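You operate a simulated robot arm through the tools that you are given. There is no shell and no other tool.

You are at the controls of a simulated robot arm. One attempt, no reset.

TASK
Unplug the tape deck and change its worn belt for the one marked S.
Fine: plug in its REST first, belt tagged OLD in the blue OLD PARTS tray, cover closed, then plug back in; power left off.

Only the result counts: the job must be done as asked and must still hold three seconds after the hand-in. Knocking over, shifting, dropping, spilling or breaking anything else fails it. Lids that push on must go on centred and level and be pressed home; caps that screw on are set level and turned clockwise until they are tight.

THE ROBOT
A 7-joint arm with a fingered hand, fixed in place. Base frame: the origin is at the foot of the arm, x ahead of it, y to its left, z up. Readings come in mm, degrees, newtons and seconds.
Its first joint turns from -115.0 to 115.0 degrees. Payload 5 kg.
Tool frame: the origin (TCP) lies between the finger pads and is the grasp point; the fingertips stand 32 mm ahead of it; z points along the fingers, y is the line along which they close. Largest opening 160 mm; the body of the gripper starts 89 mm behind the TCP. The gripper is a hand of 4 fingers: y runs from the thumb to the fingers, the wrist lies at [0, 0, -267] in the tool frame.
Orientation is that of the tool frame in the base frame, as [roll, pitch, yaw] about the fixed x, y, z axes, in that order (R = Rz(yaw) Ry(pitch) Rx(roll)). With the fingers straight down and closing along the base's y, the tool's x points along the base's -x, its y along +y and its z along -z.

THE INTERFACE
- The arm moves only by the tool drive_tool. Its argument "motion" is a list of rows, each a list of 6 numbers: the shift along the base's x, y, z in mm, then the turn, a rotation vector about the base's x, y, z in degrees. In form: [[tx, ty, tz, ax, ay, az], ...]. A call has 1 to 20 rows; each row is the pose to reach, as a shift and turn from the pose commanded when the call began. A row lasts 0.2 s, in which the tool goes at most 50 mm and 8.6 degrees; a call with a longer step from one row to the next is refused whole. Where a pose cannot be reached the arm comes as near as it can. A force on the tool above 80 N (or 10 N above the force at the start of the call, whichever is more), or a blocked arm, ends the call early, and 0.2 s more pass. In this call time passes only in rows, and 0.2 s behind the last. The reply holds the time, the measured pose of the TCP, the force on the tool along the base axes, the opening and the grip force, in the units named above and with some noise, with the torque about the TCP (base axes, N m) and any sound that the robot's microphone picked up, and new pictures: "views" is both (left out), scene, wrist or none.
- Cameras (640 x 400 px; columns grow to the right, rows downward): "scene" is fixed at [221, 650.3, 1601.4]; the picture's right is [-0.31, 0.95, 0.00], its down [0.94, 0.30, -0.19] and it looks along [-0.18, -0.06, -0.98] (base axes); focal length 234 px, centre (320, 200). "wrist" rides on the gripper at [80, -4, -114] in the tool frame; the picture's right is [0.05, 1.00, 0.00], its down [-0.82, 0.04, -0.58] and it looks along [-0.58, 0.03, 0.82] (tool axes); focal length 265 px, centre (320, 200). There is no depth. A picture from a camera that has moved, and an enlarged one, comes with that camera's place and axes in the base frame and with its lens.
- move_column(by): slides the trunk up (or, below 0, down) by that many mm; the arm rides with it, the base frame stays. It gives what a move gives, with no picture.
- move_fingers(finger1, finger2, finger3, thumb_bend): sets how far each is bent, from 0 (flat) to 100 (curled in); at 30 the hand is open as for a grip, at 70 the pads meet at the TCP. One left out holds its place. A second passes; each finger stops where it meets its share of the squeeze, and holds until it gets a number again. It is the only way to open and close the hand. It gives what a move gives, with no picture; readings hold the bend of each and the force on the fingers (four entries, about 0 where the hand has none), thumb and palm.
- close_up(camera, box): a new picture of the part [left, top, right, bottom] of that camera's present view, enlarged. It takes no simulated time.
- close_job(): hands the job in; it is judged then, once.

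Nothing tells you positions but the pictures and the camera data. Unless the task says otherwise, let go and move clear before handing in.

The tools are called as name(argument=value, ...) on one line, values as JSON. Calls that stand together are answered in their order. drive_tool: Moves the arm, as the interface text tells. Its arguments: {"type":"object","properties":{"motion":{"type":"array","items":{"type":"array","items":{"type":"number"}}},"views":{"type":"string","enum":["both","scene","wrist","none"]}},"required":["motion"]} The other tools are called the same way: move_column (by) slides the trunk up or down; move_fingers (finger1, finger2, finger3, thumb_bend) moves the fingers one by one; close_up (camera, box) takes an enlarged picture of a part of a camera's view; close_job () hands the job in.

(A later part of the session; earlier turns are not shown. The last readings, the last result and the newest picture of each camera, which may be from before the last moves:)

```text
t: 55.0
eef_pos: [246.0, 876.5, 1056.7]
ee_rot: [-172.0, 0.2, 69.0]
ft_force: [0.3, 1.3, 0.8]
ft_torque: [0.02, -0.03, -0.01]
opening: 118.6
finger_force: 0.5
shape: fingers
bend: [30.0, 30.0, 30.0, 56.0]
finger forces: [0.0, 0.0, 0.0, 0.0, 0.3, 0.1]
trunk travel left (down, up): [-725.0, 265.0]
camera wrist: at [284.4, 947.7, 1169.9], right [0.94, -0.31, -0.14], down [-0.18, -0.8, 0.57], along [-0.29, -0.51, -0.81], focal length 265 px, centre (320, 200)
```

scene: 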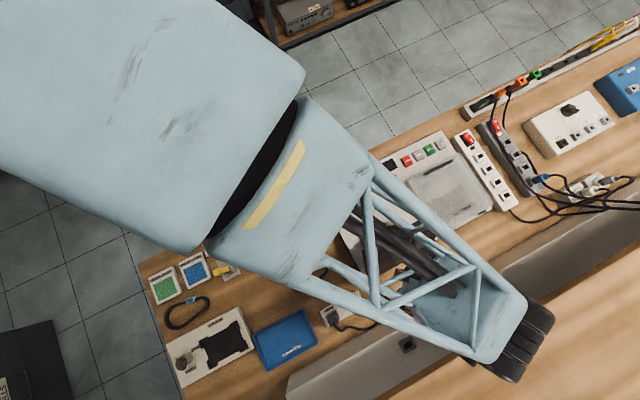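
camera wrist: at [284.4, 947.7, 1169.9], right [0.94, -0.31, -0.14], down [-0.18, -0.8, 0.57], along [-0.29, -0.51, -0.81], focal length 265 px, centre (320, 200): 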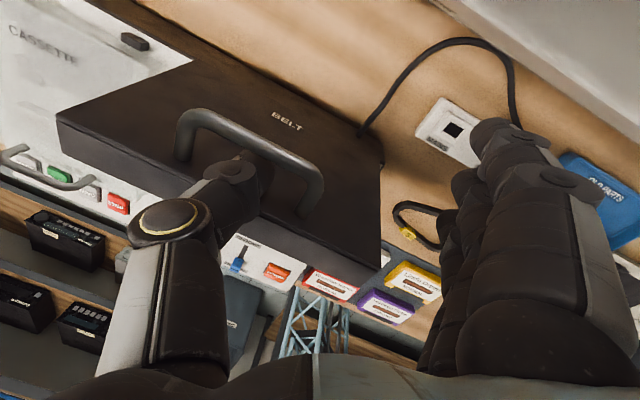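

Still clean. Pushing the cover on past vertical.

drive_tool(motion=[[5, 5, -1, 0, 0, 0], [10, 10, -2, 0, 0, 0], [15, 15, -4, 0, 0, 0], [20, 20, -6, 0, 0, 0]], views="wrist")

```text
t: 56.0
eef_pos: [266.6, 896.0, 1051.0]
ee_rot: [-172.0, 0.1, 69.2]
ft_force: [-0.8, -0.1, -0.9]
ft_torque: [-0.05, 0.0, 0.01]
opening: 118.6
finger_force: 1.3
shape: fingers
bend: [30.0, 30.0, 30.0, 56.0]
finger forces: [0.0, 0.1, 0.0, 0.2, 3.3, 0.0]
trunk travel left (down, up): [-725.0, 265.0]
camera wrist: at [304.3, 967.3, 1164.4], right [0.94, -0.31, -0.14], down [-0.18, -0.8, 0.57], along [-0.29, -0.51, -0.81], focal length 265 px, centre (320, 200)
```

wrist: 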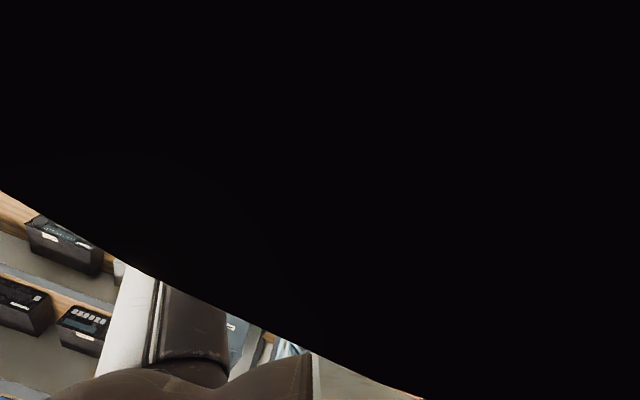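

The wrist camera's view is blocked—it may be up against an overhead shelf at the back. I'll check the scene camera before moving.

close_up(camera="scene", box=[280, 100, 640, 400])

close_up(camera="scene", box=[0, 0, 640, 400])

```text
1.33 times, centred on (460, 250) of scene
camera zoom: at [221.0, 650.3, 1601.4], right [-0.31, 0.95, 0.0], down [0.94, 0.3, -0.19], along [-0.18, -0.06, -0.98], focal length 312 px, centre (133, 133)
```

zoom: 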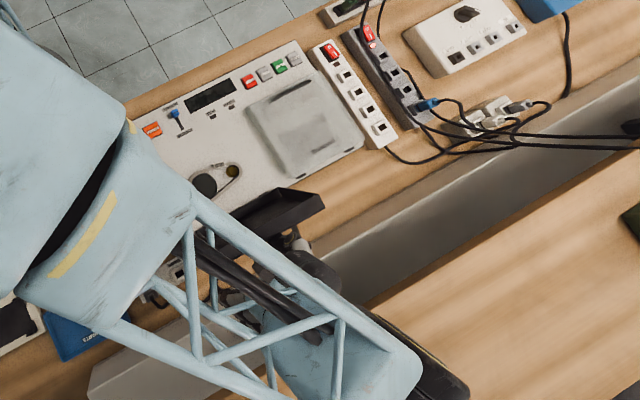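

```text
1.00 times, centred on (320, 200) of scene (not enlarged: the box is as wide or as high as the picture)
camera zoom: at [221.0, 650.3, 1601.4], right [-0.31, 0.95, 0.0], down [0.94, 0.3, -0.19], along [-0.18, -0.06, -0.98], focal length 234 px, centre (320, 200)
```

zoom: 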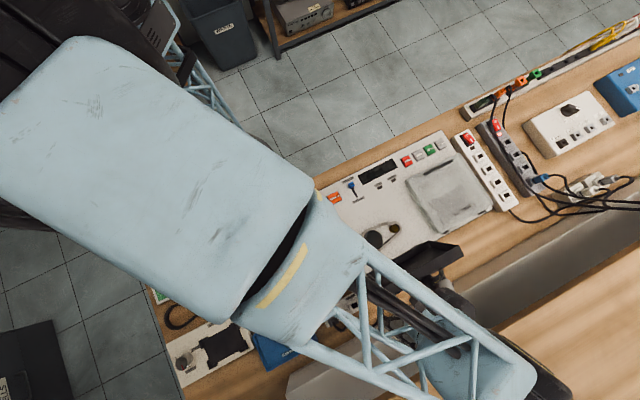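

There is an overhead shelf at the back, so I mustn't go further that way. I'll zoom in on the cover's present angle.

close_up(camera="scene", box=[340, 190, 500, 290])

```text
4.00 times, centred on (420, 240) of scene
camera zoom: at [221.0, 650.3, 1601.4], right [-0.31, 0.95, 0.0], down [0.94, 0.3, -0.19], along [-0.18, -0.06, -0.98], focal length 936 px, centre (-80, 40)
```

zoom: 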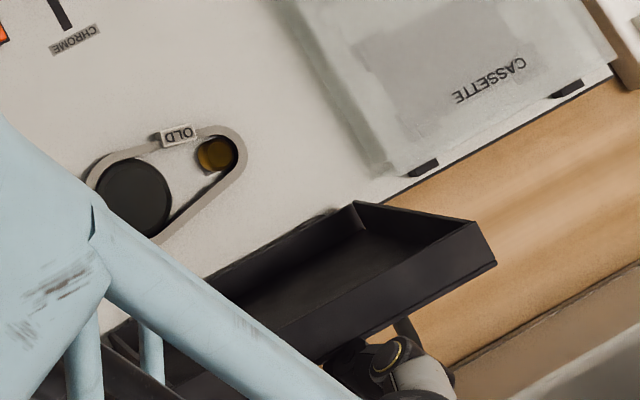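

The cover is at about 98°, just past vertical, and I can see the OLD belt around the black and brass pulleys. I'll withdraw the thumb straight up out of the handle.

drive_tool(motion=[[-0.7, -0.7, 5, 0, 0, 0], [-0.7, -0.7, 15, 0, 0, 0], [-0.7, -0.7, 25, 0, 0, 0], [-0.7, -0.7, 38, 0, 0, 0], [-0.7, -0.7, 48, 0, 0, 0]], views="both")

close_up(camera="scene", box=[340, 190, 500, 290])

```text
t: 57.2
eef_pos: [263.6, 895.7, 1099.7]
ee_rot: [-172.0, 0.2, 69.1]
ft_force: [-3.5, -5.6, -3.7]
ft_torque: [0.2, 0.09, -0.42]
opening: 116.9
finger_force: 3.9
shape: fingers
bend: [31.0, 30.0, 30.0, 56.0]
finger forces: [7.6, 0.0, 0.1, 0.1, 0.2, 0.0]
trunk travel left (down, up): [-725.0, 265.0]
camera wrist: at [301.7, 966.7, 1212.5], right [0.94, -0.31, -0.14], down [-0.18, -0.8, 0.57], along [-0.29, -0.51, -0.81], focal length 265 px, centre (320, 200)
```

scene: 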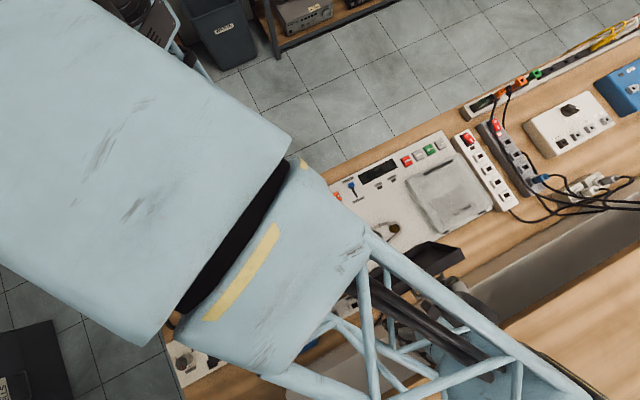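
wrist: 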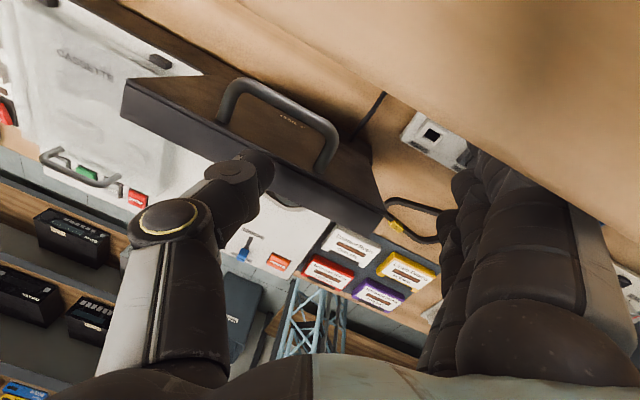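

```text
4.00 times, centred on (420, 240) of scene
camera zoom: at [221.0, 650.3, 1601.4], right [-0.31, 0.95, 0.0], down [0.94, 0.3, -0.19], along [-0.18, -0.06, -0.98], focal length 936 px, centre (-80, 40)
```

zoom: 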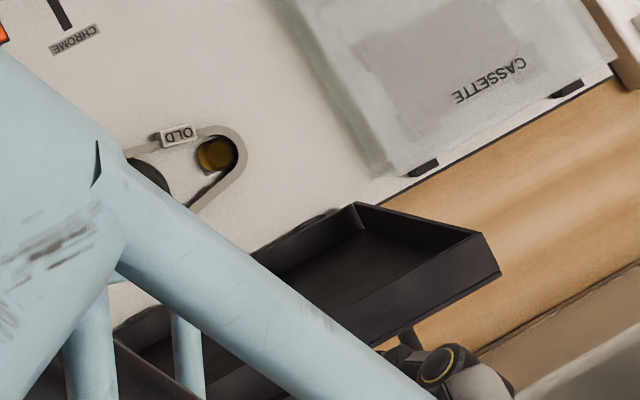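

The cover stays open by itself. Finger 1 brushes the shelf edge, so I'll back straight away toward the robot.

drive_tool(motion=[[-14, -14, 2, 0, 0, 0], [-35, -35, 5, 0, 0, 0], [-65, -65, 8, 0, 0, 0], [-95, -95, 10, 0, 0, 0], [-125, -125, 10, 0, 0, 0], [-155, -155, 10, 0, 0, 0]], views="both")

close_up(camera="scene", box=[340, 190, 500, 290])

```text
t: 58.6
eef_pos: [109.6, 740.7, 1110.0]
ee_rot: [-172.0, 0.0, 69.0]
ft_force: [-0.8, 0.5, 0.2]
ft_torque: [0.03, -0.02, -0.01]
opening: 118.7
finger_force: 0.1
shape: fingers
bend: [30.0, 30.0, 30.0, 56.0]
finger forces: [0.0, 0.1, 0.1, 0.1, 0.0, 0.0]
trunk travel left (down, up): [-725.0, 265.0]
camera wrist: at [147.3, 810.3, 1224.1], right [0.94, -0.31, -0.14], down [-0.18, -0.81, 0.57], along [-0.28, -0.51, -0.81], focal length 265 px, centre (320, 200)
```

scene: 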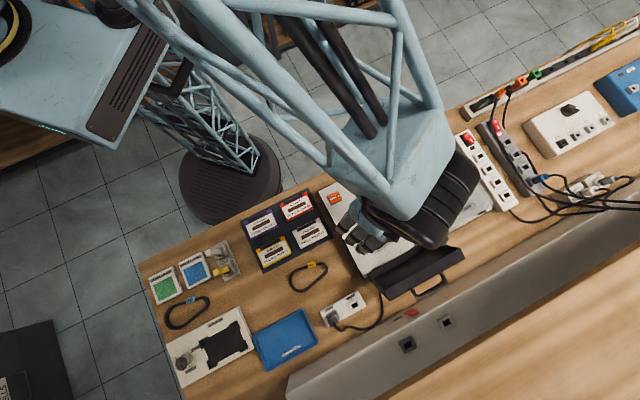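
wrist: 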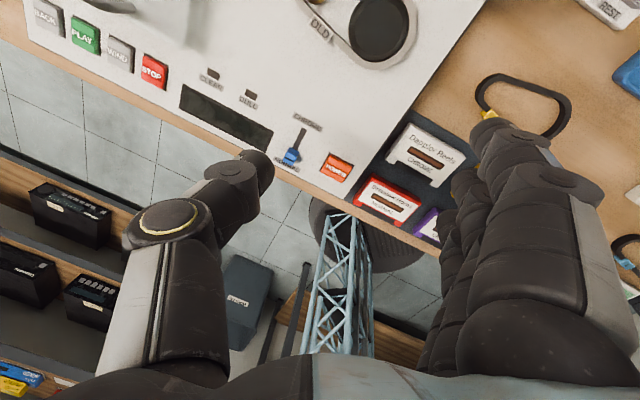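

```text
4.00 times, centred on (420, 240) of scene
camera zoom: at [221.0, 650.3, 1601.4], right [-0.31, 0.95, 0.0], down [0.94, 0.3, -0.19], along [-0.18, -0.06, -0.98], focal length 936 px, centre (-80, 40)
```

zoom: 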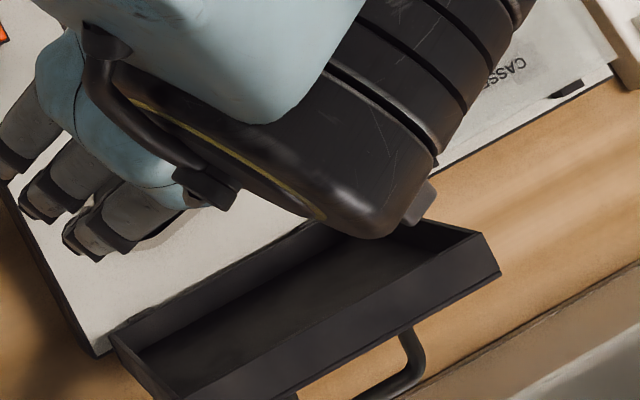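

The cover stays open. Next I'll level the hand, close the fingers a bit, and turn to view the OLD belt on its pulleys.

move_fingers(finger1=60, finger2=60, finger3=60, thumb_bend=60)

drive_tool(motion=[[0, 0, 0, -1.4, -3.7, 0], [0, 0, 0, -2.87, -7.47, 0]], views="none")

drive_tool(motion=[[-2, 13, -5, 0, 0, 8], [-5, 26, -10, 0, 0, 16], [-9, 42, -20, 0, 0, 24], [-14, 58, -30, 0, 0, 32], [-20, 74, -40, 0, 0, 40], [-26, 90, -50, 0, 0, 48], [-32, 105, -60, 0, 0, 56], [-38, 121, -70, 0, 0, 64], [-38, 121, -70, 0, 0, 66]], views="wrist")

close_up(camera="wrist", box=[220, 100, 460, 250])

```text
t: 59.6
eef_pos: [110.5, 739.3, 1110.3]
ee_rot: [-172.0, 0.2, 69.1]
ft_force: [-0.3, -0.6, -0.4]
ft_torque: [-0.02, -0.03, -0.02]
opening: 54.0
finger_force: 0.1
shape: fingers
bend: [60.0, 60.0, 60.0, 60.0]
finger forces: [0.0, 0.1, 0.0, 0.0, 0.1, 0.0]
trunk travel left (down, up): [-725.0, 265.0]
```

```text
t: 60.2
eef_pos: [110.5, 740.3, 1109.7]
ee_rot: [-180.0, 0.2, 69.0]
ft_force: [0.4, -0.3, -0.5]
ft_torque: [0.0, -0.08, -0.03]
opening: 54.1
finger_force: 0.1
shape: fingers
bend: [60.0, 60.0, 60.0, 60.0]
finger forces: [0.1, 0.0, 0.1, 0.0, 0.1, 0.1]
trunk travel left (down, up): [-725.0, 265.0]
```

```text
t: 62.2
eef_pos: [71.4, 861.6, 1040.1]
ee_rot: [180.0, 0.2, 135.1]
ft_force: [-0.1, -0.1, 0.2]
ft_torque: [0.02, 0.04, 0.03]
opening: 54.0
finger_force: 0.2
shape: fingers
bend: [60.0, 60.0, 60.0, 60.0]
finger forces: [0.0, 0.0, 0.0, 0.1, 0.0, 0.0]
trunk travel left (down, up): [-725.0, 265.0]
camera wrist: at [10.9, 915.1, 1153.7], right [0.67, 0.74, 0.0], down [0.61, -0.54, 0.58], along [0.43, -0.39, -0.82], focal length 265 px, centre (320, 200)
```

wrist: 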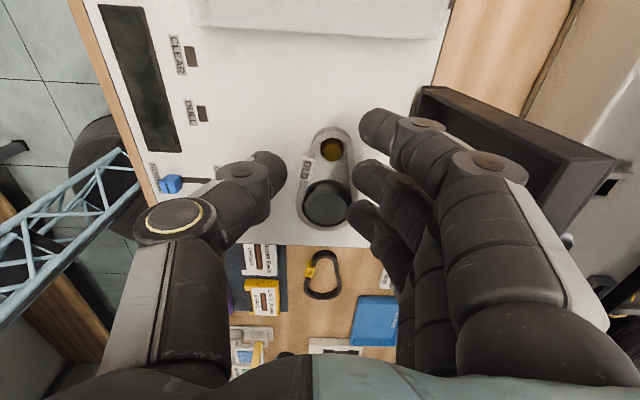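

```text
2.67 times, centred on (340, 175) of wrist
camera zoom: at [10.9, 915.1, 1153.7], right [0.67, 0.74, 0.0], down [0.61, -0.54, 0.58], along [0.43, -0.39, -0.82], focal length 708 px, centre (267, 267)
```

zoom: 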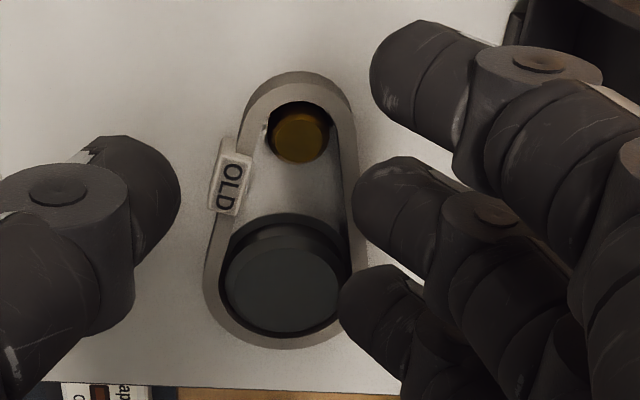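

I see the OLD belt looped round both pulleys, with its tag on the robot side. I'll zoom in for heights and clearances.

close_up(camera="wrist", box=[280, 115, 376, 215])

close_up(camera="wrist", box=[288, 120, 368, 170])

```text
4.00 times, centred on (328, 165) of wrist
camera zoom: at [10.9, 915.1, 1153.7], right [0.67, 0.74, 0.0], down [0.61, -0.54, 0.58], along [0.43, -0.39, -0.82], focal length 1062 px, centre (288, 340)
```

zoom: 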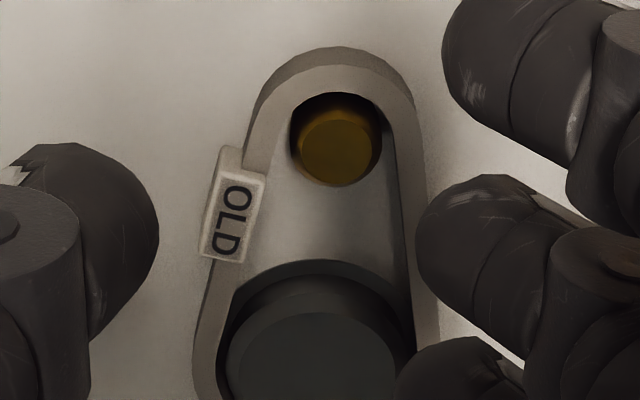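

```text
8.00 times, centred on (328, 145) of wrist
camera zoom: at [10.9, 915.1, 1153.7], right [0.67, 0.74, 0.0], down [0.61, -0.54, 0.58], along [0.43, -0.39, -0.82], focal length 2123 px, centre (256, 640)
```

zoom: 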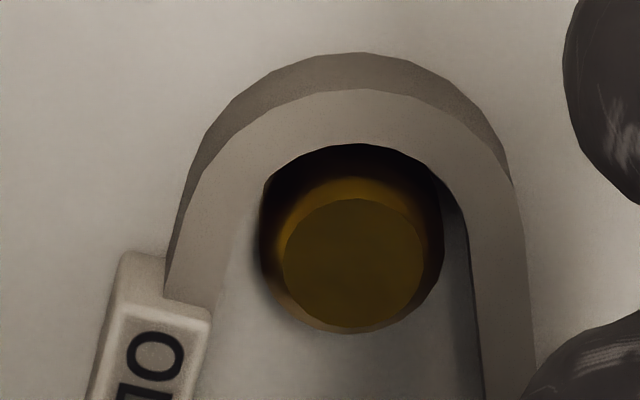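

The belt is about 14 mm tall, and there's just room for one finger between the pulleys. I'll curl fingers 1 and 3 away, turn to match the belt's straight side, and hover over the tag.

move_fingers(finger1=100, finger2=63, finger3=100, thumb_bend=63)

drive_tool(motion=[[9, -12.5, -20, 0, 0, -5], [18, -25, -40, 0, 0, -10], [27, -37.5, -60, 0, 0, -14], [36, -50.2, -75, 0, 0, -14]], views="both")

close_up(camera="wrist", box=[200, 80, 440, 230])

```text
t: 63.2
eef_pos: [72.2, 861.7, 1039.3]
ee_rot: [-179.9, 0.1, 135.1]
ft_force: [0.4, 0.0, -0.6]
ft_torque: [-0.02, -0.01, -0.04]
opening: 53.7
finger_force: 0.1
shape: fingers
bend: [100.0, 63.0, 100.0, 63.0]
finger forces: [0.0, 0.1, 0.1, 0.2, 0.0, 0.0]
trunk travel left (down, up): [-725.0, 265.0]
```

```text
t: 64.2
eef_pos: [109.9, 812.6, 964.0]
ee_rot: [-179.9, 0.1, 120.9]
ft_force: [0.7, -0.2, -0.1]
ft_torque: [0.0, 0.0, 0.02]
opening: 53.9
finger_force: 0.0
shape: fingers
bend: [100.0, 63.0, 100.0, 63.0]
finger forces: [0.0, 0.0, 0.0, 0.1, 0.1, 0.0]
trunk travel left (down, up): [-725.0, 265.0]
camera wrist: at [62.2, 878.2, 1078.6], right [0.83, 0.56, 0.0], down [0.46, -0.68, 0.58], along [0.32, -0.48, -0.82], focal length 265 px, centre (320, 200)
```

scene: 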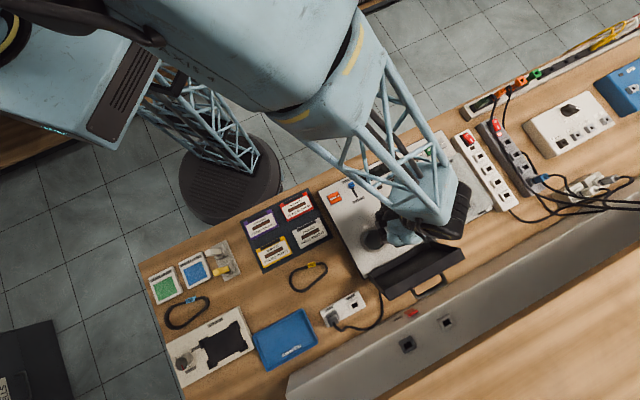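
wrist: 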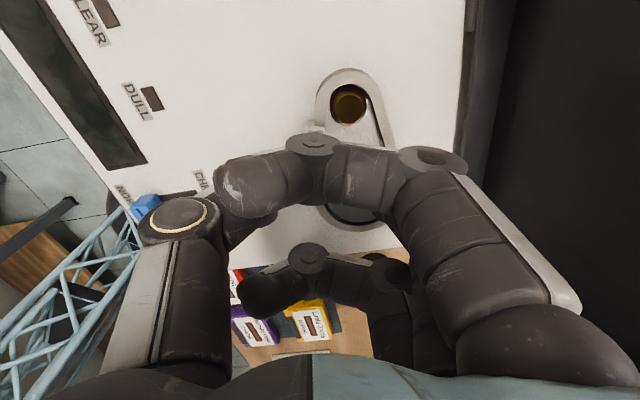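

```text
2.67 times, centred on (320, 155) of wrist
camera zoom: at [62.2, 878.2, 1078.6], right [0.83, 0.56, 0.0], down [0.46, -0.68, 0.58], along [0.32, -0.48, -0.82], focal length 708 px, centre (320, 320)
```

zoom: 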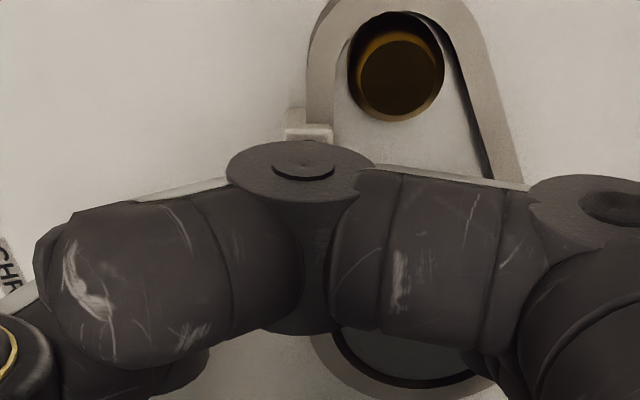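

Finger 1 blocks the view, but from the visible tag corner I get the belt line. Shifting slightly and lowering in steps with force watch.

drive_tool(motion=[[-6.9, 0.1, 0, 0, 0, 0], [-6.9, 0.1, -12, 0, 0, 0], [-6.9, 0.1, -24, 0, 0, 0]], views="wrist")

close_up(camera="wrist", box=[200, 60, 440, 210])

```text
t: 65.0
eef_pos: [101.2, 811.3, 939.5]
ee_rot: [-180.0, 0.2, 121.1]
ft_force: [1.1, -0.3, 0.1]
ft_torque: [-0.03, -0.02, -0.03]
opening: 53.5
finger_force: 0.0
shape: fingers
bend: [100.0, 63.0, 100.0, 63.0]
finger forces: [0.0, 0.1, 0.0, 0.1, 0.1, 0.0]
trunk travel left (down, up): [-725.0, 265.0]
camera wrist: at [54.7, 878.6, 1054.2], right [0.83, 0.56, 0.0], down [0.46, -0.68, 0.58], along [0.32, -0.48, -0.82], focal length 265 px, centre (320, 200)
```

wrist: 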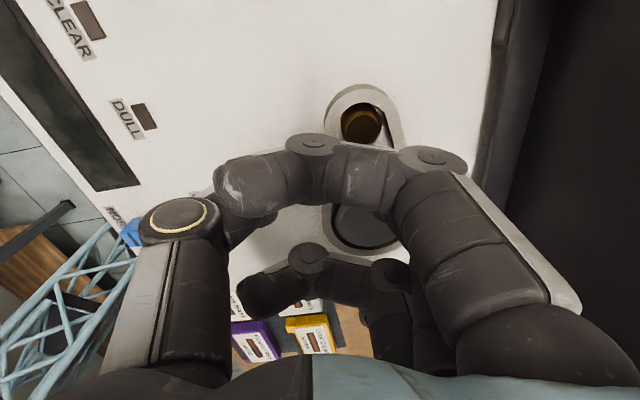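

```text
2.67 times, centred on (320, 135) of wrist
camera zoom: at [54.7, 878.6, 1054.2], right [0.83, 0.56, 0.0], down [0.46, -0.68, 0.58], along [0.32, -0.48, -0.82], focal length 708 px, centre (320, 373)
```

zoom: 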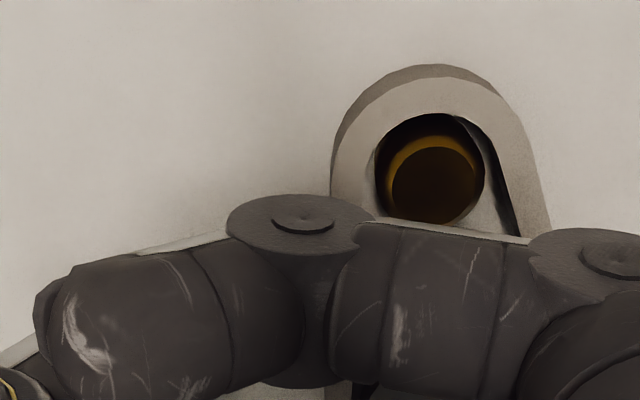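

Alignment matches. Lowering to grip height and closing thumb and finger 2 on the tagged belt side.

drive_tool(motion=[[1, 1, -5, 0, 0, 0], [1, 1, -10, 0, 0, 0], [1, 1, -14, 0, 0, 0]], views="none")

move_fingers(finger2=70, thumb_bend=70)

```text
t: 65.8
eef_pos: [103.1, 812.2, 927.8]
ee_rot: [-179.9, 0.0, 121.1]
ft_force: [-0.6, -3.4, 12.5]
ft_torque: [-0.36, 0.35, 0.05]
opening: 53.6
finger_force: 6.5
shape: fingers
bend: [100.0, 63.0, 100.0, 63.0]
finger forces: [0.1, 0.0, 0.1, 0.0, 13.0, 0.0]
trunk travel left (down, up): [-725.0, 265.0]
```

```text
t: 66.8
eef_pos: [102.9, 814.4, 925.7]
ee_rot: [-179.9, 0.1, 121.1]
ft_force: [-0.1, 0.0, 0.2]
ft_torque: [0.01, -0.02, -0.01]
opening: 51.2
finger_force: 3.6
shape: fingers
bend: [100.0, 68.0, 100.0, 69.0]
finger forces: [0.0, 3.6, 0.1, 0.0, 3.5, 0.0]
trunk travel left (down, up): [-725.0, 265.0]
```

Both pads are on the belt with ~3.6 N. Tightening and lifting gently.

move_fingers(finger2=74, thumb_bend=73)

drive_tool(motion=[[0, 0, 3, 0, 0, 0], [0, 0, 6, 0, 0, 0], [0, 0, 10, 0, 0, 0], [0, 0, 15, 0, 0, 0]], views="both")

close_up(camera="scene", box=[340, 190, 440, 270])

```text
t: 67.8
eef_pos: [102.9, 813.1, 926.8]
ee_rot: [-179.9, 0.1, 121.2]
ft_force: [-0.1, -0.8, 0.1]
ft_torque: [0.0, -0.01, 0.03]
opening: 50.2
finger_force: 8.6
shape: fingers
bend: [100.0, 70.0, 100.0, 69.0]
finger forces: [0.0, 8.3, 0.0, 0.1, 8.3, 0.0]
trunk travel left (down, up): [-725.0, 265.0]
```

```text
t: 68.8
eef_pos: [102.0, 813.0, 939.8]
ee_rot: [-180.0, 0.1, 121.0]
ft_force: [0.2, 0.1, -0.6]
ft_torque: [0.01, 0.01, -0.02]
opening: 50.3
finger_force: 8.2
shape: fingers
bend: [100.0, 70.0, 100.0, 69.0]
finger forces: [0.0, 8.3, 0.0, 0.1, 8.2, 0.0]
trunk travel left (down, up): [-725.0, 265.0]
camera wrist: at [55.3, 878.8, 1055.0], right [0.83, 0.56, 0.0], down [0.46, -0.68, 0.58], along [0.32, -0.48, -0.82], focal length 265 px, centre (320, 200)
```

scene: 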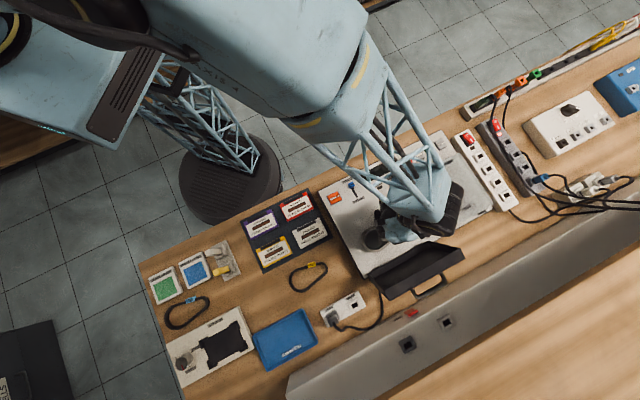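
wrist: 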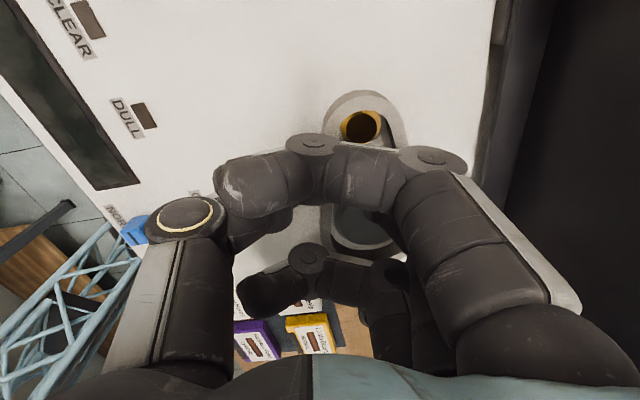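

```text
5.00 times, centred on (390, 230) of scene
camera zoom: at [221.0, 650.3, 1601.4], right [-0.31, 0.95, 0.0], down [0.94, 0.3, -0.19], along [-0.18, -0.06, -0.98], focal length 1170 px, centre (-30, 50)
```

zoom: 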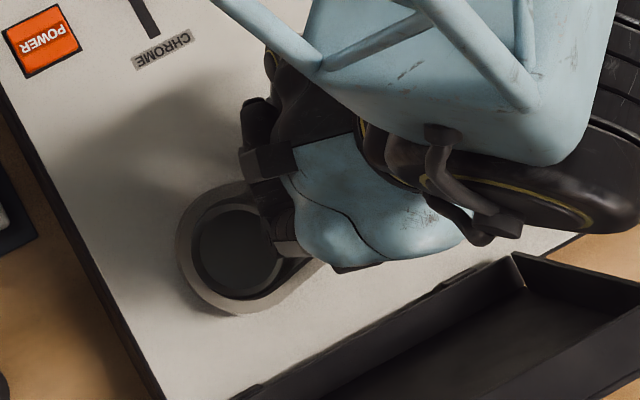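

I'll check whether the belt came up with the hand.

close_up(camera="wrist", box=[260, 70, 452, 190])

close_up(camera="wrist", box=[290, 180, 450, 280])

```text
3.33 times, centred on (356, 130) of wrist
camera zoom: at [55.3, 878.8, 1055.0], right [0.83, 0.56, 0.0], down [0.46, -0.68, 0.58], along [0.32, -0.48, -0.82], focal length 885 px, centre (200, 433)
```

zoom: 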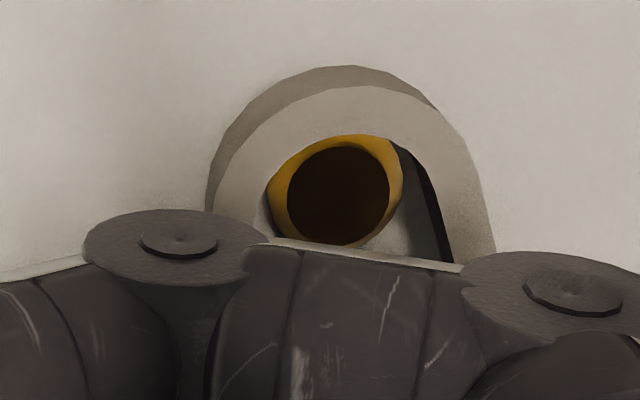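

```text
4.00 times, centred on (370, 230) of wrist
camera zoom: at [55.3, 878.8, 1055.0], right [0.83, 0.56, 0.0], down [0.46, -0.68, 0.58], along [0.32, -0.48, -0.82], focal length 1062 px, centre (120, 80)
```

zoom: 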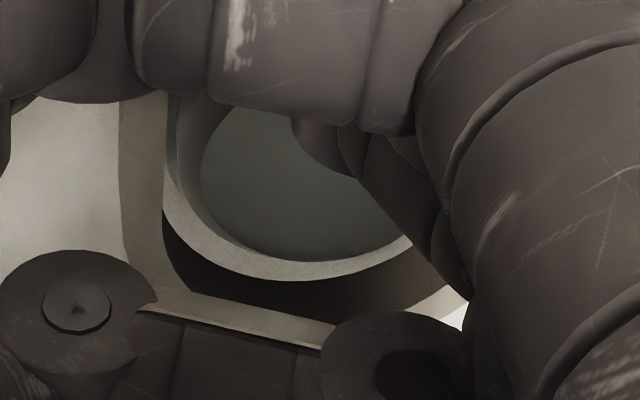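

The OLD belt is free of the pulleys. I'll lift it higher and carry it sideways, clear of the open cover, toward the blue tray.

drive_tool(motion=[[0, 0, 15, 0, 0, 0], [0, 0, 35, 0, 0, 0], [0, 0, 60, 0, 0, 0], [28, -28, 60, 0, 0, 0], [56, -56, 60, 0, 0, 0], [84, -84, 60, 0, 0, 0], [112, -112, 60, 0, 0, 0], [140, -140, 60, 0, 0, 0]], views="both")

```text
t: 70.6
eef_pos: [242.7, 670.8, 1002.9]
ee_rot: [-179.8, 0.1, 121.1]
ft_force: [0.8, 0.7, -0.6]
ft_torque: [0.01, 0.07, -0.02]
opening: 50.2
finger_force: 7.9
shape: fingers
bend: [100.0, 70.0, 100.0, 69.0]
finger forces: [0.0, 8.2, 0.0, 0.0, 8.2, 0.0]
trunk travel left (down, up): [-725.0, 265.0]
camera wrist: at [196.7, 738.2, 1116.4], right [0.83, 0.56, 0.0], down [0.46, -0.68, 0.58], along [0.32, -0.48, -0.82], focal length 265 px, centre (320, 200)
```

scene: 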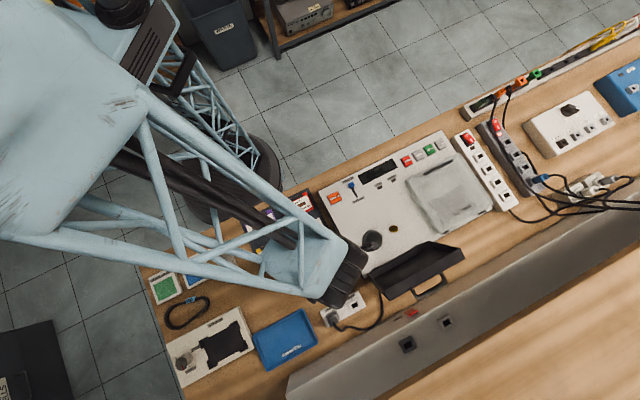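
wrist: 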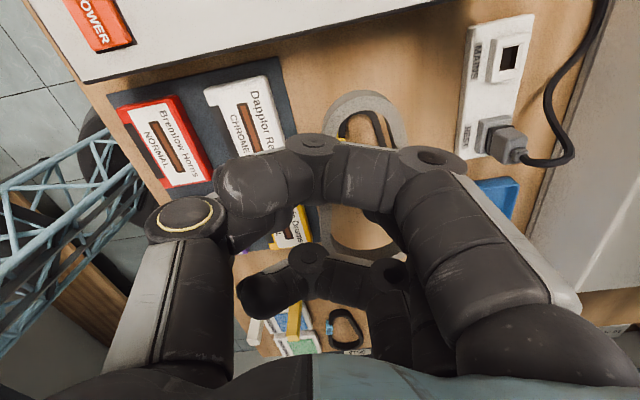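

The pulleys are bare and the belt is in hand. Moving over the OLD PARTS tray.

drive_tool(motion=[[41, -6.4, 0, 0, 0, 0], [82, -12.8, 0, 0, 0, 0], [123, -19.2, 0, 0, 0, 0], [164, -25.6, -10, 0, 0, 0], [205, -32, -30, 0, 0, 0], [244.7, -38.2, -50, 0, 0, 0]], views="both")

close_up(camera="scene", box=[220, 290, 380, 390])

```text
t: 72.0
eef_pos: [489.5, 635.5, 950.3]
ee_rot: [-180.0, 0.1, 121.0]
ft_force: [0.3, 0.0, -0.3]
ft_torque: [0.01, 0.09, 0.0]
opening: 50.4
finger_force: 8.3
shape: fingers
bend: [100.0, 70.0, 100.0, 70.0]
finger forces: [0.0, 8.2, 0.0, 0.0, 8.0, 0.0]
trunk travel left (down, up): [-725.0, 265.0]
camera wrist: at [441.9, 702.0, 1064.6], right [0.83, 0.56, 0.0], down [0.46, -0.68, 0.58], along [0.32, -0.48, -0.82], focal length 265 px, centre (320, 200)
```

scene: 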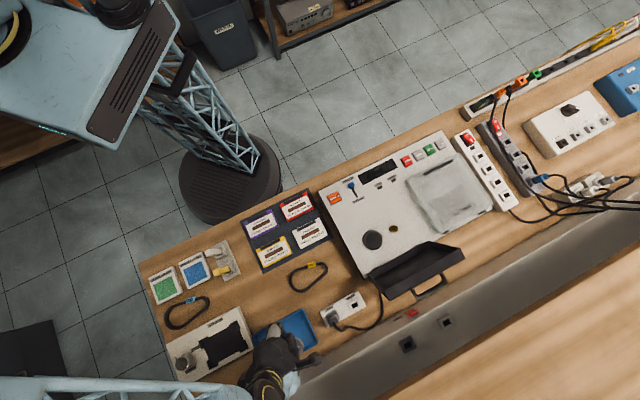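
wrist: 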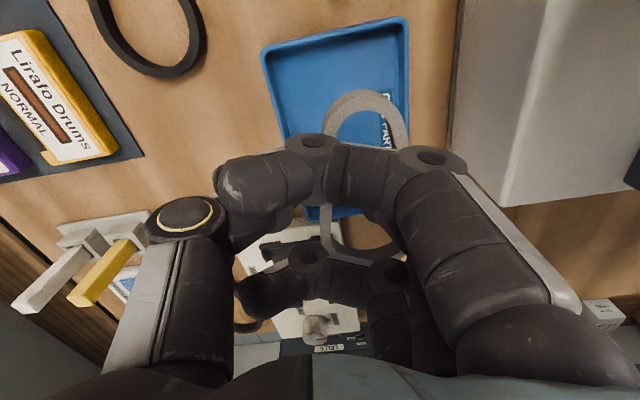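

```text
4.00 times, centred on (300, 340) of scene
camera zoom: at [221.0, 650.3, 1601.4], right [-0.31, 0.95, 0.0], down [0.94, 0.3, -0.19], along [-0.18, -0.06, -0.98], focal length 936 px, centre (400, -360)
```

zoom: 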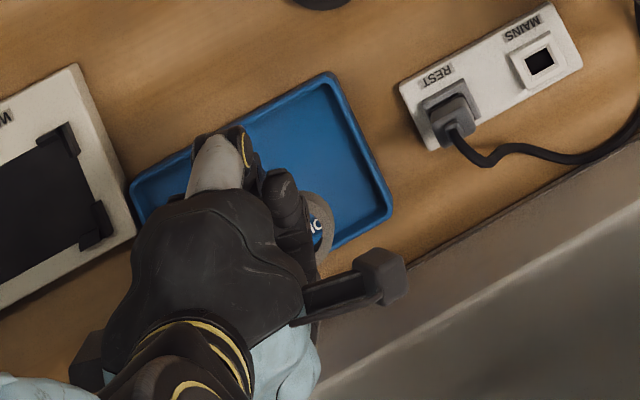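

The belt is centred over the tray. Lowering it in.

drive_tool(motion=[[0, 0, -25, 0, 0, 0], [0, 0, -50, 0, 0, 0], [0, 0, -68, 0, 0, 0], [0, 0, -78, 0, 0, 0], [0, 0, -82, 0, 0, 0]], views="wrist")

close_up(camera="scene", box=[220, 290, 380, 390])

```text
t: 73.2
eef_pos: [486.2, 634.5, 869.0]
ee_rot: [179.9, 0.1, 121.1]
ft_force: [0.0, 0.5, 0.2]
ft_torque: [0.03, 0.01, 0.02]
opening: 50.3
finger_force: 7.4
shape: fingers
bend: [100.0, 70.0, 100.0, 70.0]
finger forces: [0.0, 8.2, 0.0, 0.0, 8.1, 0.1]
trunk travel left (down, up): [-725.0, 265.0]
camera wrist: at [440.0, 701.1, 983.1], right [0.83, 0.56, 0.0], down [0.46, -0.68, 0.58], along [0.32, -0.48, -0.82], focal length 265 px, centre (320, 200)
```

wrist: 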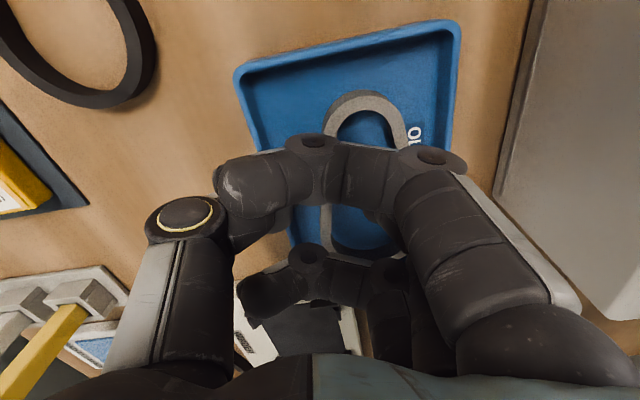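

```text
4.00 times, centred on (300, 340) of scene
camera zoom: at [221.0, 650.3, 1601.4], right [-0.31, 0.95, 0.0], down [0.94, 0.3, -0.19], along [-0.18, -0.06, -0.98], focal length 936 px, centre (400, -360)
```

zoom: 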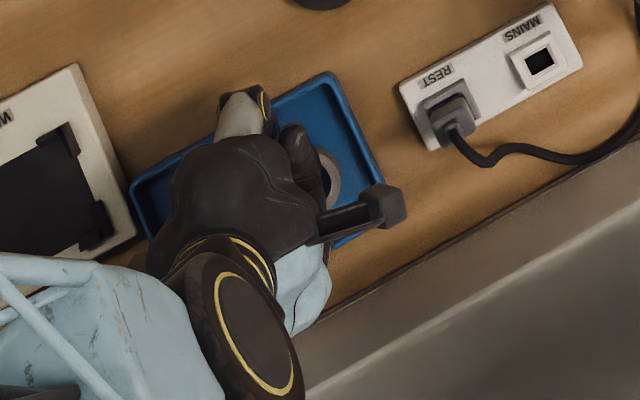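

Inside the tray. Lowering a few millimetres more until it touches, then releasing.

drive_tool(motion=[[0, 0, -2, 0, 0, 0], [0, 0, -4, 0, 0, 0], [0, 0, -5, 0, 0, 0]], views="none")

move_fingers(finger2=65, thumb_bend=65)

drive_tool(motion=[[0, 0, 8, 0, 0, 0], [0, 0, 20, 0, 0, 0], [0, 0, 45, 0, 0, 0], [0, 0, 80, 0, 0, 0], [-15, -15, 120, 0, 0, 0]], views="both")

close_up(camera="wrist", box=[200, 20, 440, 170])

```text
t: 74.0
eef_pos: [487.6, 634.4, 864.2]
ee_rot: [-179.9, 0.1, 121.1]
ft_force: [0.5, -0.3, 0.1]
ft_torque: [-0.02, 0.04, 0.0]
opening: 50.4
finger_force: 8.3
shape: fingers
bend: [100.0, 70.0, 100.0, 70.0]
finger forces: [0.0, 8.1, 0.1, 0.0, 8.1, 0.0]
trunk travel left (down, up): [-725.0, 265.0]
```

```text
t: 75.0
eef_pos: [487.3, 635.4, 866.2]
ee_rot: [180.0, 0.0, 121.2]
ft_force: [3.4, 3.4, 6.7]
ft_torque: [-0.01, 0.08, 0.0]
opening: 51.5
finger_force: 3.7
shape: fingers
bend: [100.0, 65.0, 100.0, 67.0]
finger forces: [0.0, 0.1, 0.1, 0.0, 7.4, 0.0]
trunk travel left (down, up): [-725.0, 265.0]
```

```text
t: 76.2
eef_pos: [472.2, 618.9, 987.2]
ee_rot: [179.9, 0.1, 121.0]
ft_force: [-0.9, 0.5, 0.7]
ft_torque: [0.05, 0.0, -0.02]
opening: 52.8
finger_force: 0.2
shape: fingers
bend: [100.0, 65.0, 100.0, 65.0]
finger forces: [0.1, 0.0, 0.0, 0.0, 0.0, 0.0]
trunk travel left (down, up): [-725.0, 265.0]
camera wrist: at [424.6, 684.7, 1100.9], right [0.83, 0.56, 0.0], down [0.46, -0.68, 0.58], along [0.32, -0.48, -0.82], focal length 265 px, centre (320, 200)
```

scene: 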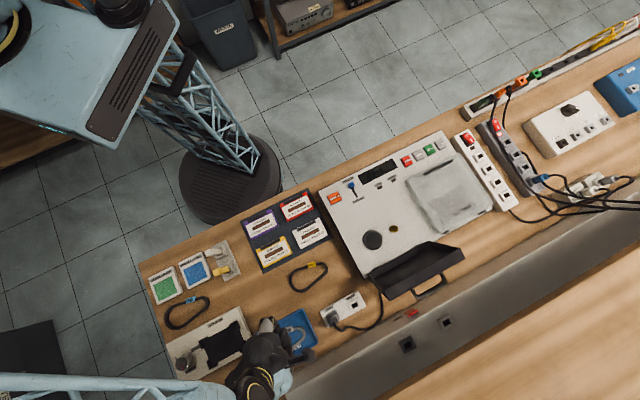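
wrist: 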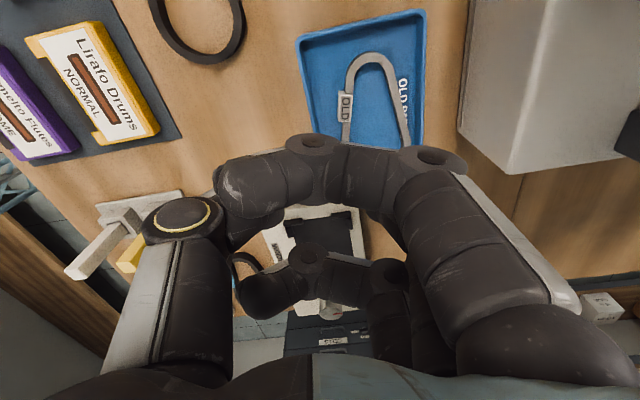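

```text
2.67 times, centred on (320, 95) of wrist
camera zoom: at [424.6, 684.7, 1100.9], right [0.83, 0.56, 0.0], down [0.46, -0.68, 0.58], along [0.32, -0.48, -0.82], focal length 708 px, centre (320, 480)
```

zoom: 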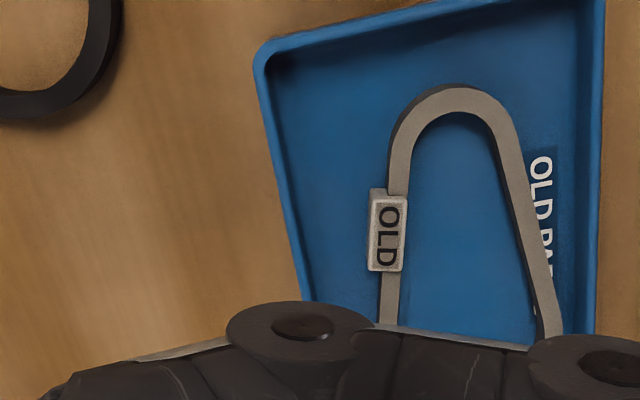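

The OLD belt rests inside the tray. Now I'll go and look at belt S from the gripping orientation.

drive_tool(motion=[[-35, 11, 0, 0, 0, 0], [-70, 22, 0, 0, 0, 0], [-105, 33, 0, 0, 0, 0], [-140, 44, 0, 0, 0, 0], [-175, 55, 0, 0, 0, 0], [-210, 66, -5, 0, 0, 0], [-242, 78, -10, 0, 0, 0]], views="none")

move_fingers(finger1=45, finger2=55, finger3=55, thumb_bend=55)

close_up(camera="wrist", box=[0, 0, 640, 400])

close_up(camera="scene", box=[220, 280, 380, 380])

close_up(camera="scene", box=[350, 200, 478, 280])

```text
t: 77.8
eef_pos: [231.0, 696.3, 974.7]
ee_rot: [179.9, 0.1, 121.1]
ft_force: [-0.5, -0.3, -0.7]
ft_torque: [0.0, -0.04, -0.01]
opening: 52.6
finger_force: 0.0
shape: fingers
bend: [100.0, 65.0, 100.0, 65.0]
finger forces: [0.0, 0.0, 0.0, 0.0, 0.0, 0.0]
trunk travel left (down, up): [-725.0, 265.0]
```

```text
t: 78.8
eef_pos: [230.4, 697.8, 975.2]
ee_rot: [-179.8, 0.1, 121.2]
ft_force: [-0.6, 0.1, -0.1]
ft_torque: [0.0, 0.03, 0.02]
opening: 90.3
finger_force: 0.0
shape: fingers
bend: [45.0, 55.0, 55.0, 55.0]
finger forces: [0.0, 0.0, 0.0, 0.0, 0.1, 0.0]
trunk travel left (down, up): [-725.0, 265.0]
```

```text
1.00 times, centred on (320, 200) of wrist (not enlarged: the box is as wide or as high as the picture)
camera zoom: at [183.9, 763.9, 1089.1], right [0.83, 0.56, 0.0], down [0.46, -0.68, 0.58], along [0.32, -0.48, -0.82], focal length 265 px, centre (320, 200)
```

zoom: 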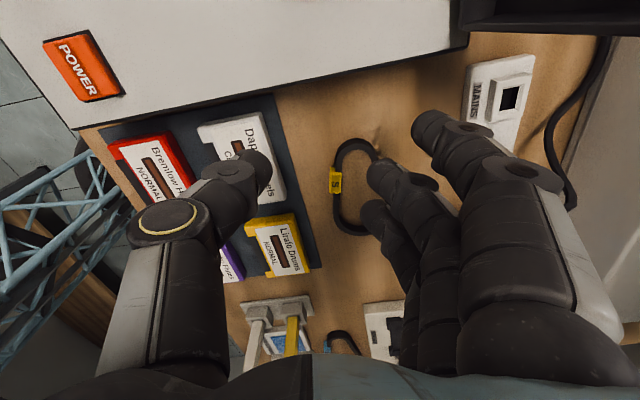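

```text
4.00 times, centred on (300, 330) of scene
camera zoom: at [221.0, 650.3, 1601.4], right [-0.31, 0.95, 0.0], down [0.94, 0.3, -0.19], along [-0.18, -0.06, -0.98], focal length 936 px, centre (400, -320)
```

zoom: 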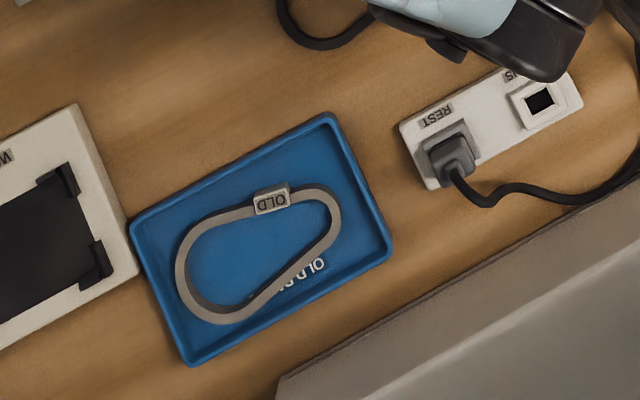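

```text
5.00 times, centred on (414, 240) of scene
camera zoom: at [221.0, 650.3, 1601.4], right [-0.31, 0.95, 0.0], down [0.94, 0.3, -0.19], along [-0.18, -0.06, -0.98], focal length 1170 px, centre (-150, 0)
```

zoom: 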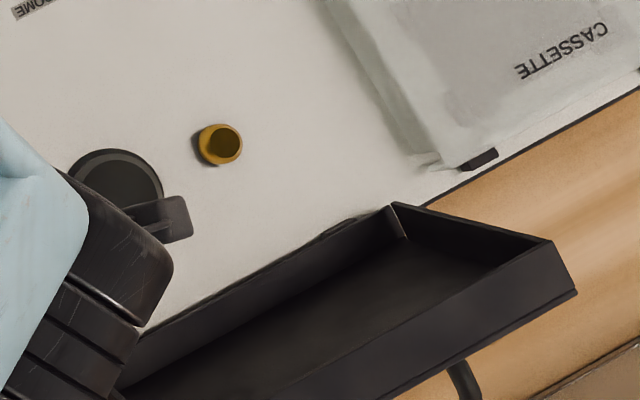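

The OLD belt is wholly inside the tray and the two pulleys are bare. Zooming in on belt S to get its pose.

close_up(camera="wrist", box=[300, 120, 428, 250])

close_up(camera="scene", box=[270, 240, 350, 300])

```text
3.08 times, centred on (364, 185) of wrist
camera zoom: at [183.9, 763.9, 1089.1], right [0.83, 0.56, 0.0], down [0.46, -0.68, 0.58], along [0.32, -0.48, -0.82], focal length 817 px, centre (185, 246)
```

zoom: 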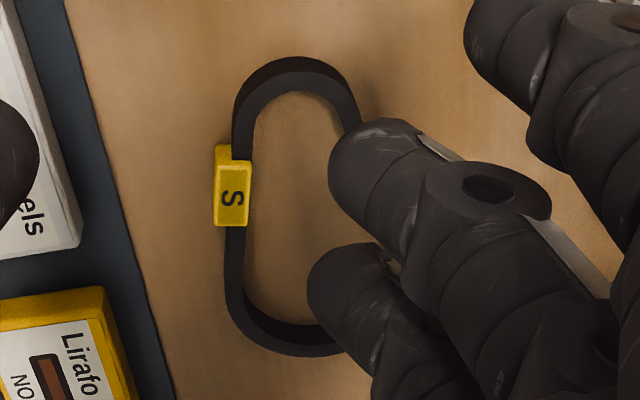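

```text
6.67 times, centred on (310, 270) of scene
camera zoom: at [221.0, 650.3, 1601.4], right [-0.31, 0.95, 0.0], down [0.94, 0.3, -0.19], along [-0.18, -0.06, -0.98], focal length 1560 px, centre (387, -267)
```

zoom: 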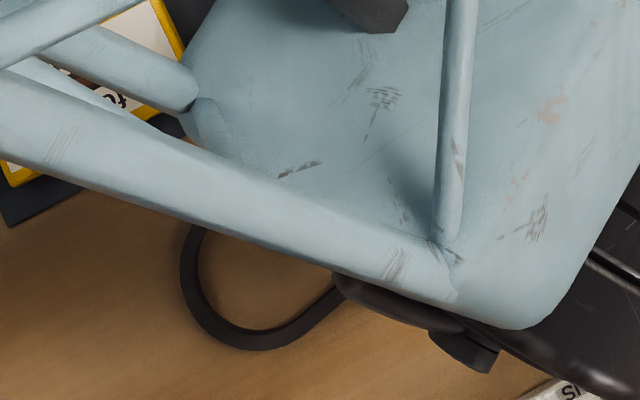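

Belt S lies with the same orientation as the old one (tag toward the robot, big end to the right). I'll set the same finger shape and hover over its tag.

move_fingers(finger1=100, finger2=63, finger3=100, thumb_bend=63)

drive_tool(motion=[[17, -17, -20, 0, 0, 0], [34, -34, -45, 0, 0, 0], [51.6, -51.6, -75, 0, 0, 0]], views="wrist")

close_up(camera="wrist", box=[260, 60, 452, 180])

```text
t: 79.8
eef_pos: [230.2, 696.8, 975.3]
ee_rot: [-179.9, 0.1, 121.2]
ft_force: [-0.3, 0.3, -0.7]
ft_torque: [0.0, 0.01, -0.01]
opening: 53.8
finger_force: 0.0
shape: fingers
bend: [100.0, 63.0, 100.0, 63.0]
finger forces: [0.0, 0.0, 0.0, 0.1, 0.1, 0.0]
trunk travel left (down, up): [-725.0, 265.0]
```

```text
t: 80.6
eef_pos: [282.4, 646.7, 899.8]
ee_rot: [-179.9, 0.0, 121.1]
ft_force: [-0.8, -0.1, 0.2]
ft_torque: [0.01, 0.05, 0.01]
opening: 53.7
finger_force: 0.0
shape: fingers
bend: [100.0, 63.0, 100.0, 63.0]
finger forces: [0.0, 0.1, 0.0, 0.1, 0.1, 0.0]
trunk travel left (down, up): [-725.0, 265.0]
camera wrist: at [235.2, 712.9, 1012.7], right [0.83, 0.56, 0.0], down [0.46, -0.68, 0.58], along [0.32, -0.48, -0.82], focal length 265 px, centre (320, 200)
```

wrist: 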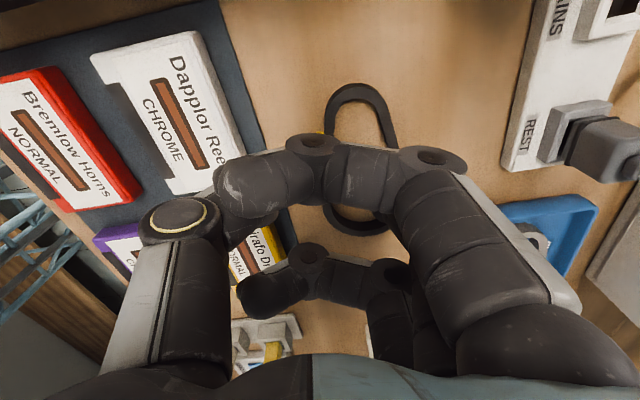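

```text
3.33 times, centred on (356, 120) of wrist
camera zoom: at [235.2, 712.9, 1012.7], right [0.83, 0.56, 0.0], down [0.46, -0.68, 0.58], along [0.32, -0.48, -0.82], focal length 885 px, centre (200, 467)
```

zoom: 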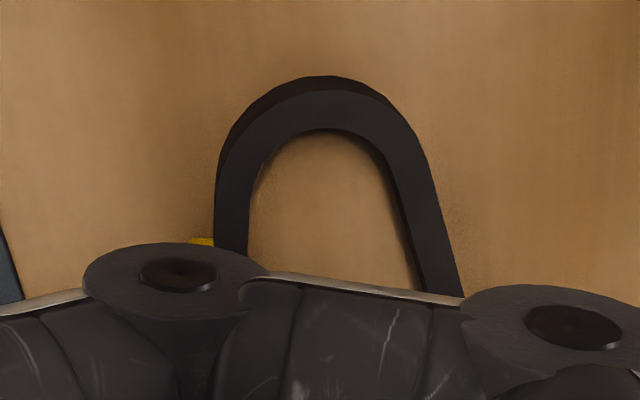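

S lines up well with the same grip offset I used on the OLD belt. Lowering to the belt with a ~1.5 mm correction.

drive_tool(motion=[[0.8, -1.5, -12, 0, 0, 0], [0.8, -1.5, -24, 0, 0, 0], [0.8, -1.5, -30, 0, 0, 0], [0.8, -1.5, -34, 0, 0, 0]], views="none")

close_up(camera="wrist", box=[260, 70, 452, 190])

```text
t: 81.6
eef_pos: [282.7, 644.0, 865.0]
ee_rot: [-180.0, 0.1, 121.0]
ft_force: [0.4, -0.5, 0.1]
ft_torque: [0.02, -0.01, -0.02]
opening: 53.8
finger_force: 0.0
shape: fingers
bend: [100.0, 63.0, 100.0, 63.0]
finger forces: [0.1, 0.1, 0.0, 0.0, 0.0, 0.0]
trunk travel left (down, up): [-725.0, 265.0]
```

```text
3.33 times, centred on (356, 130) of wrist
camera zoom: at [235.9, 710.6, 979.1], right [0.83, 0.56, 0.0], down [0.46, -0.68, 0.58], along [0.32, -0.48, -0.82], focal length 885 px, centre (200, 433)
```

zoom: 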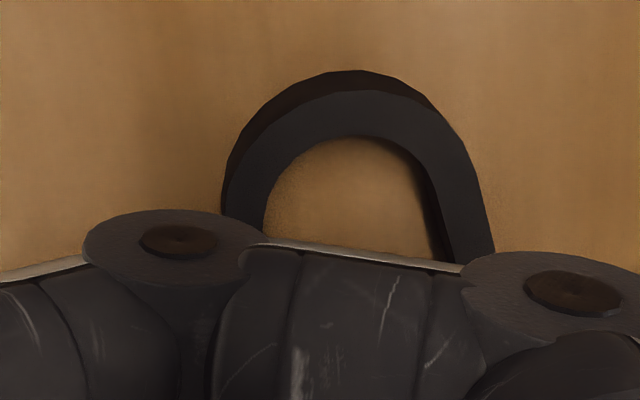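

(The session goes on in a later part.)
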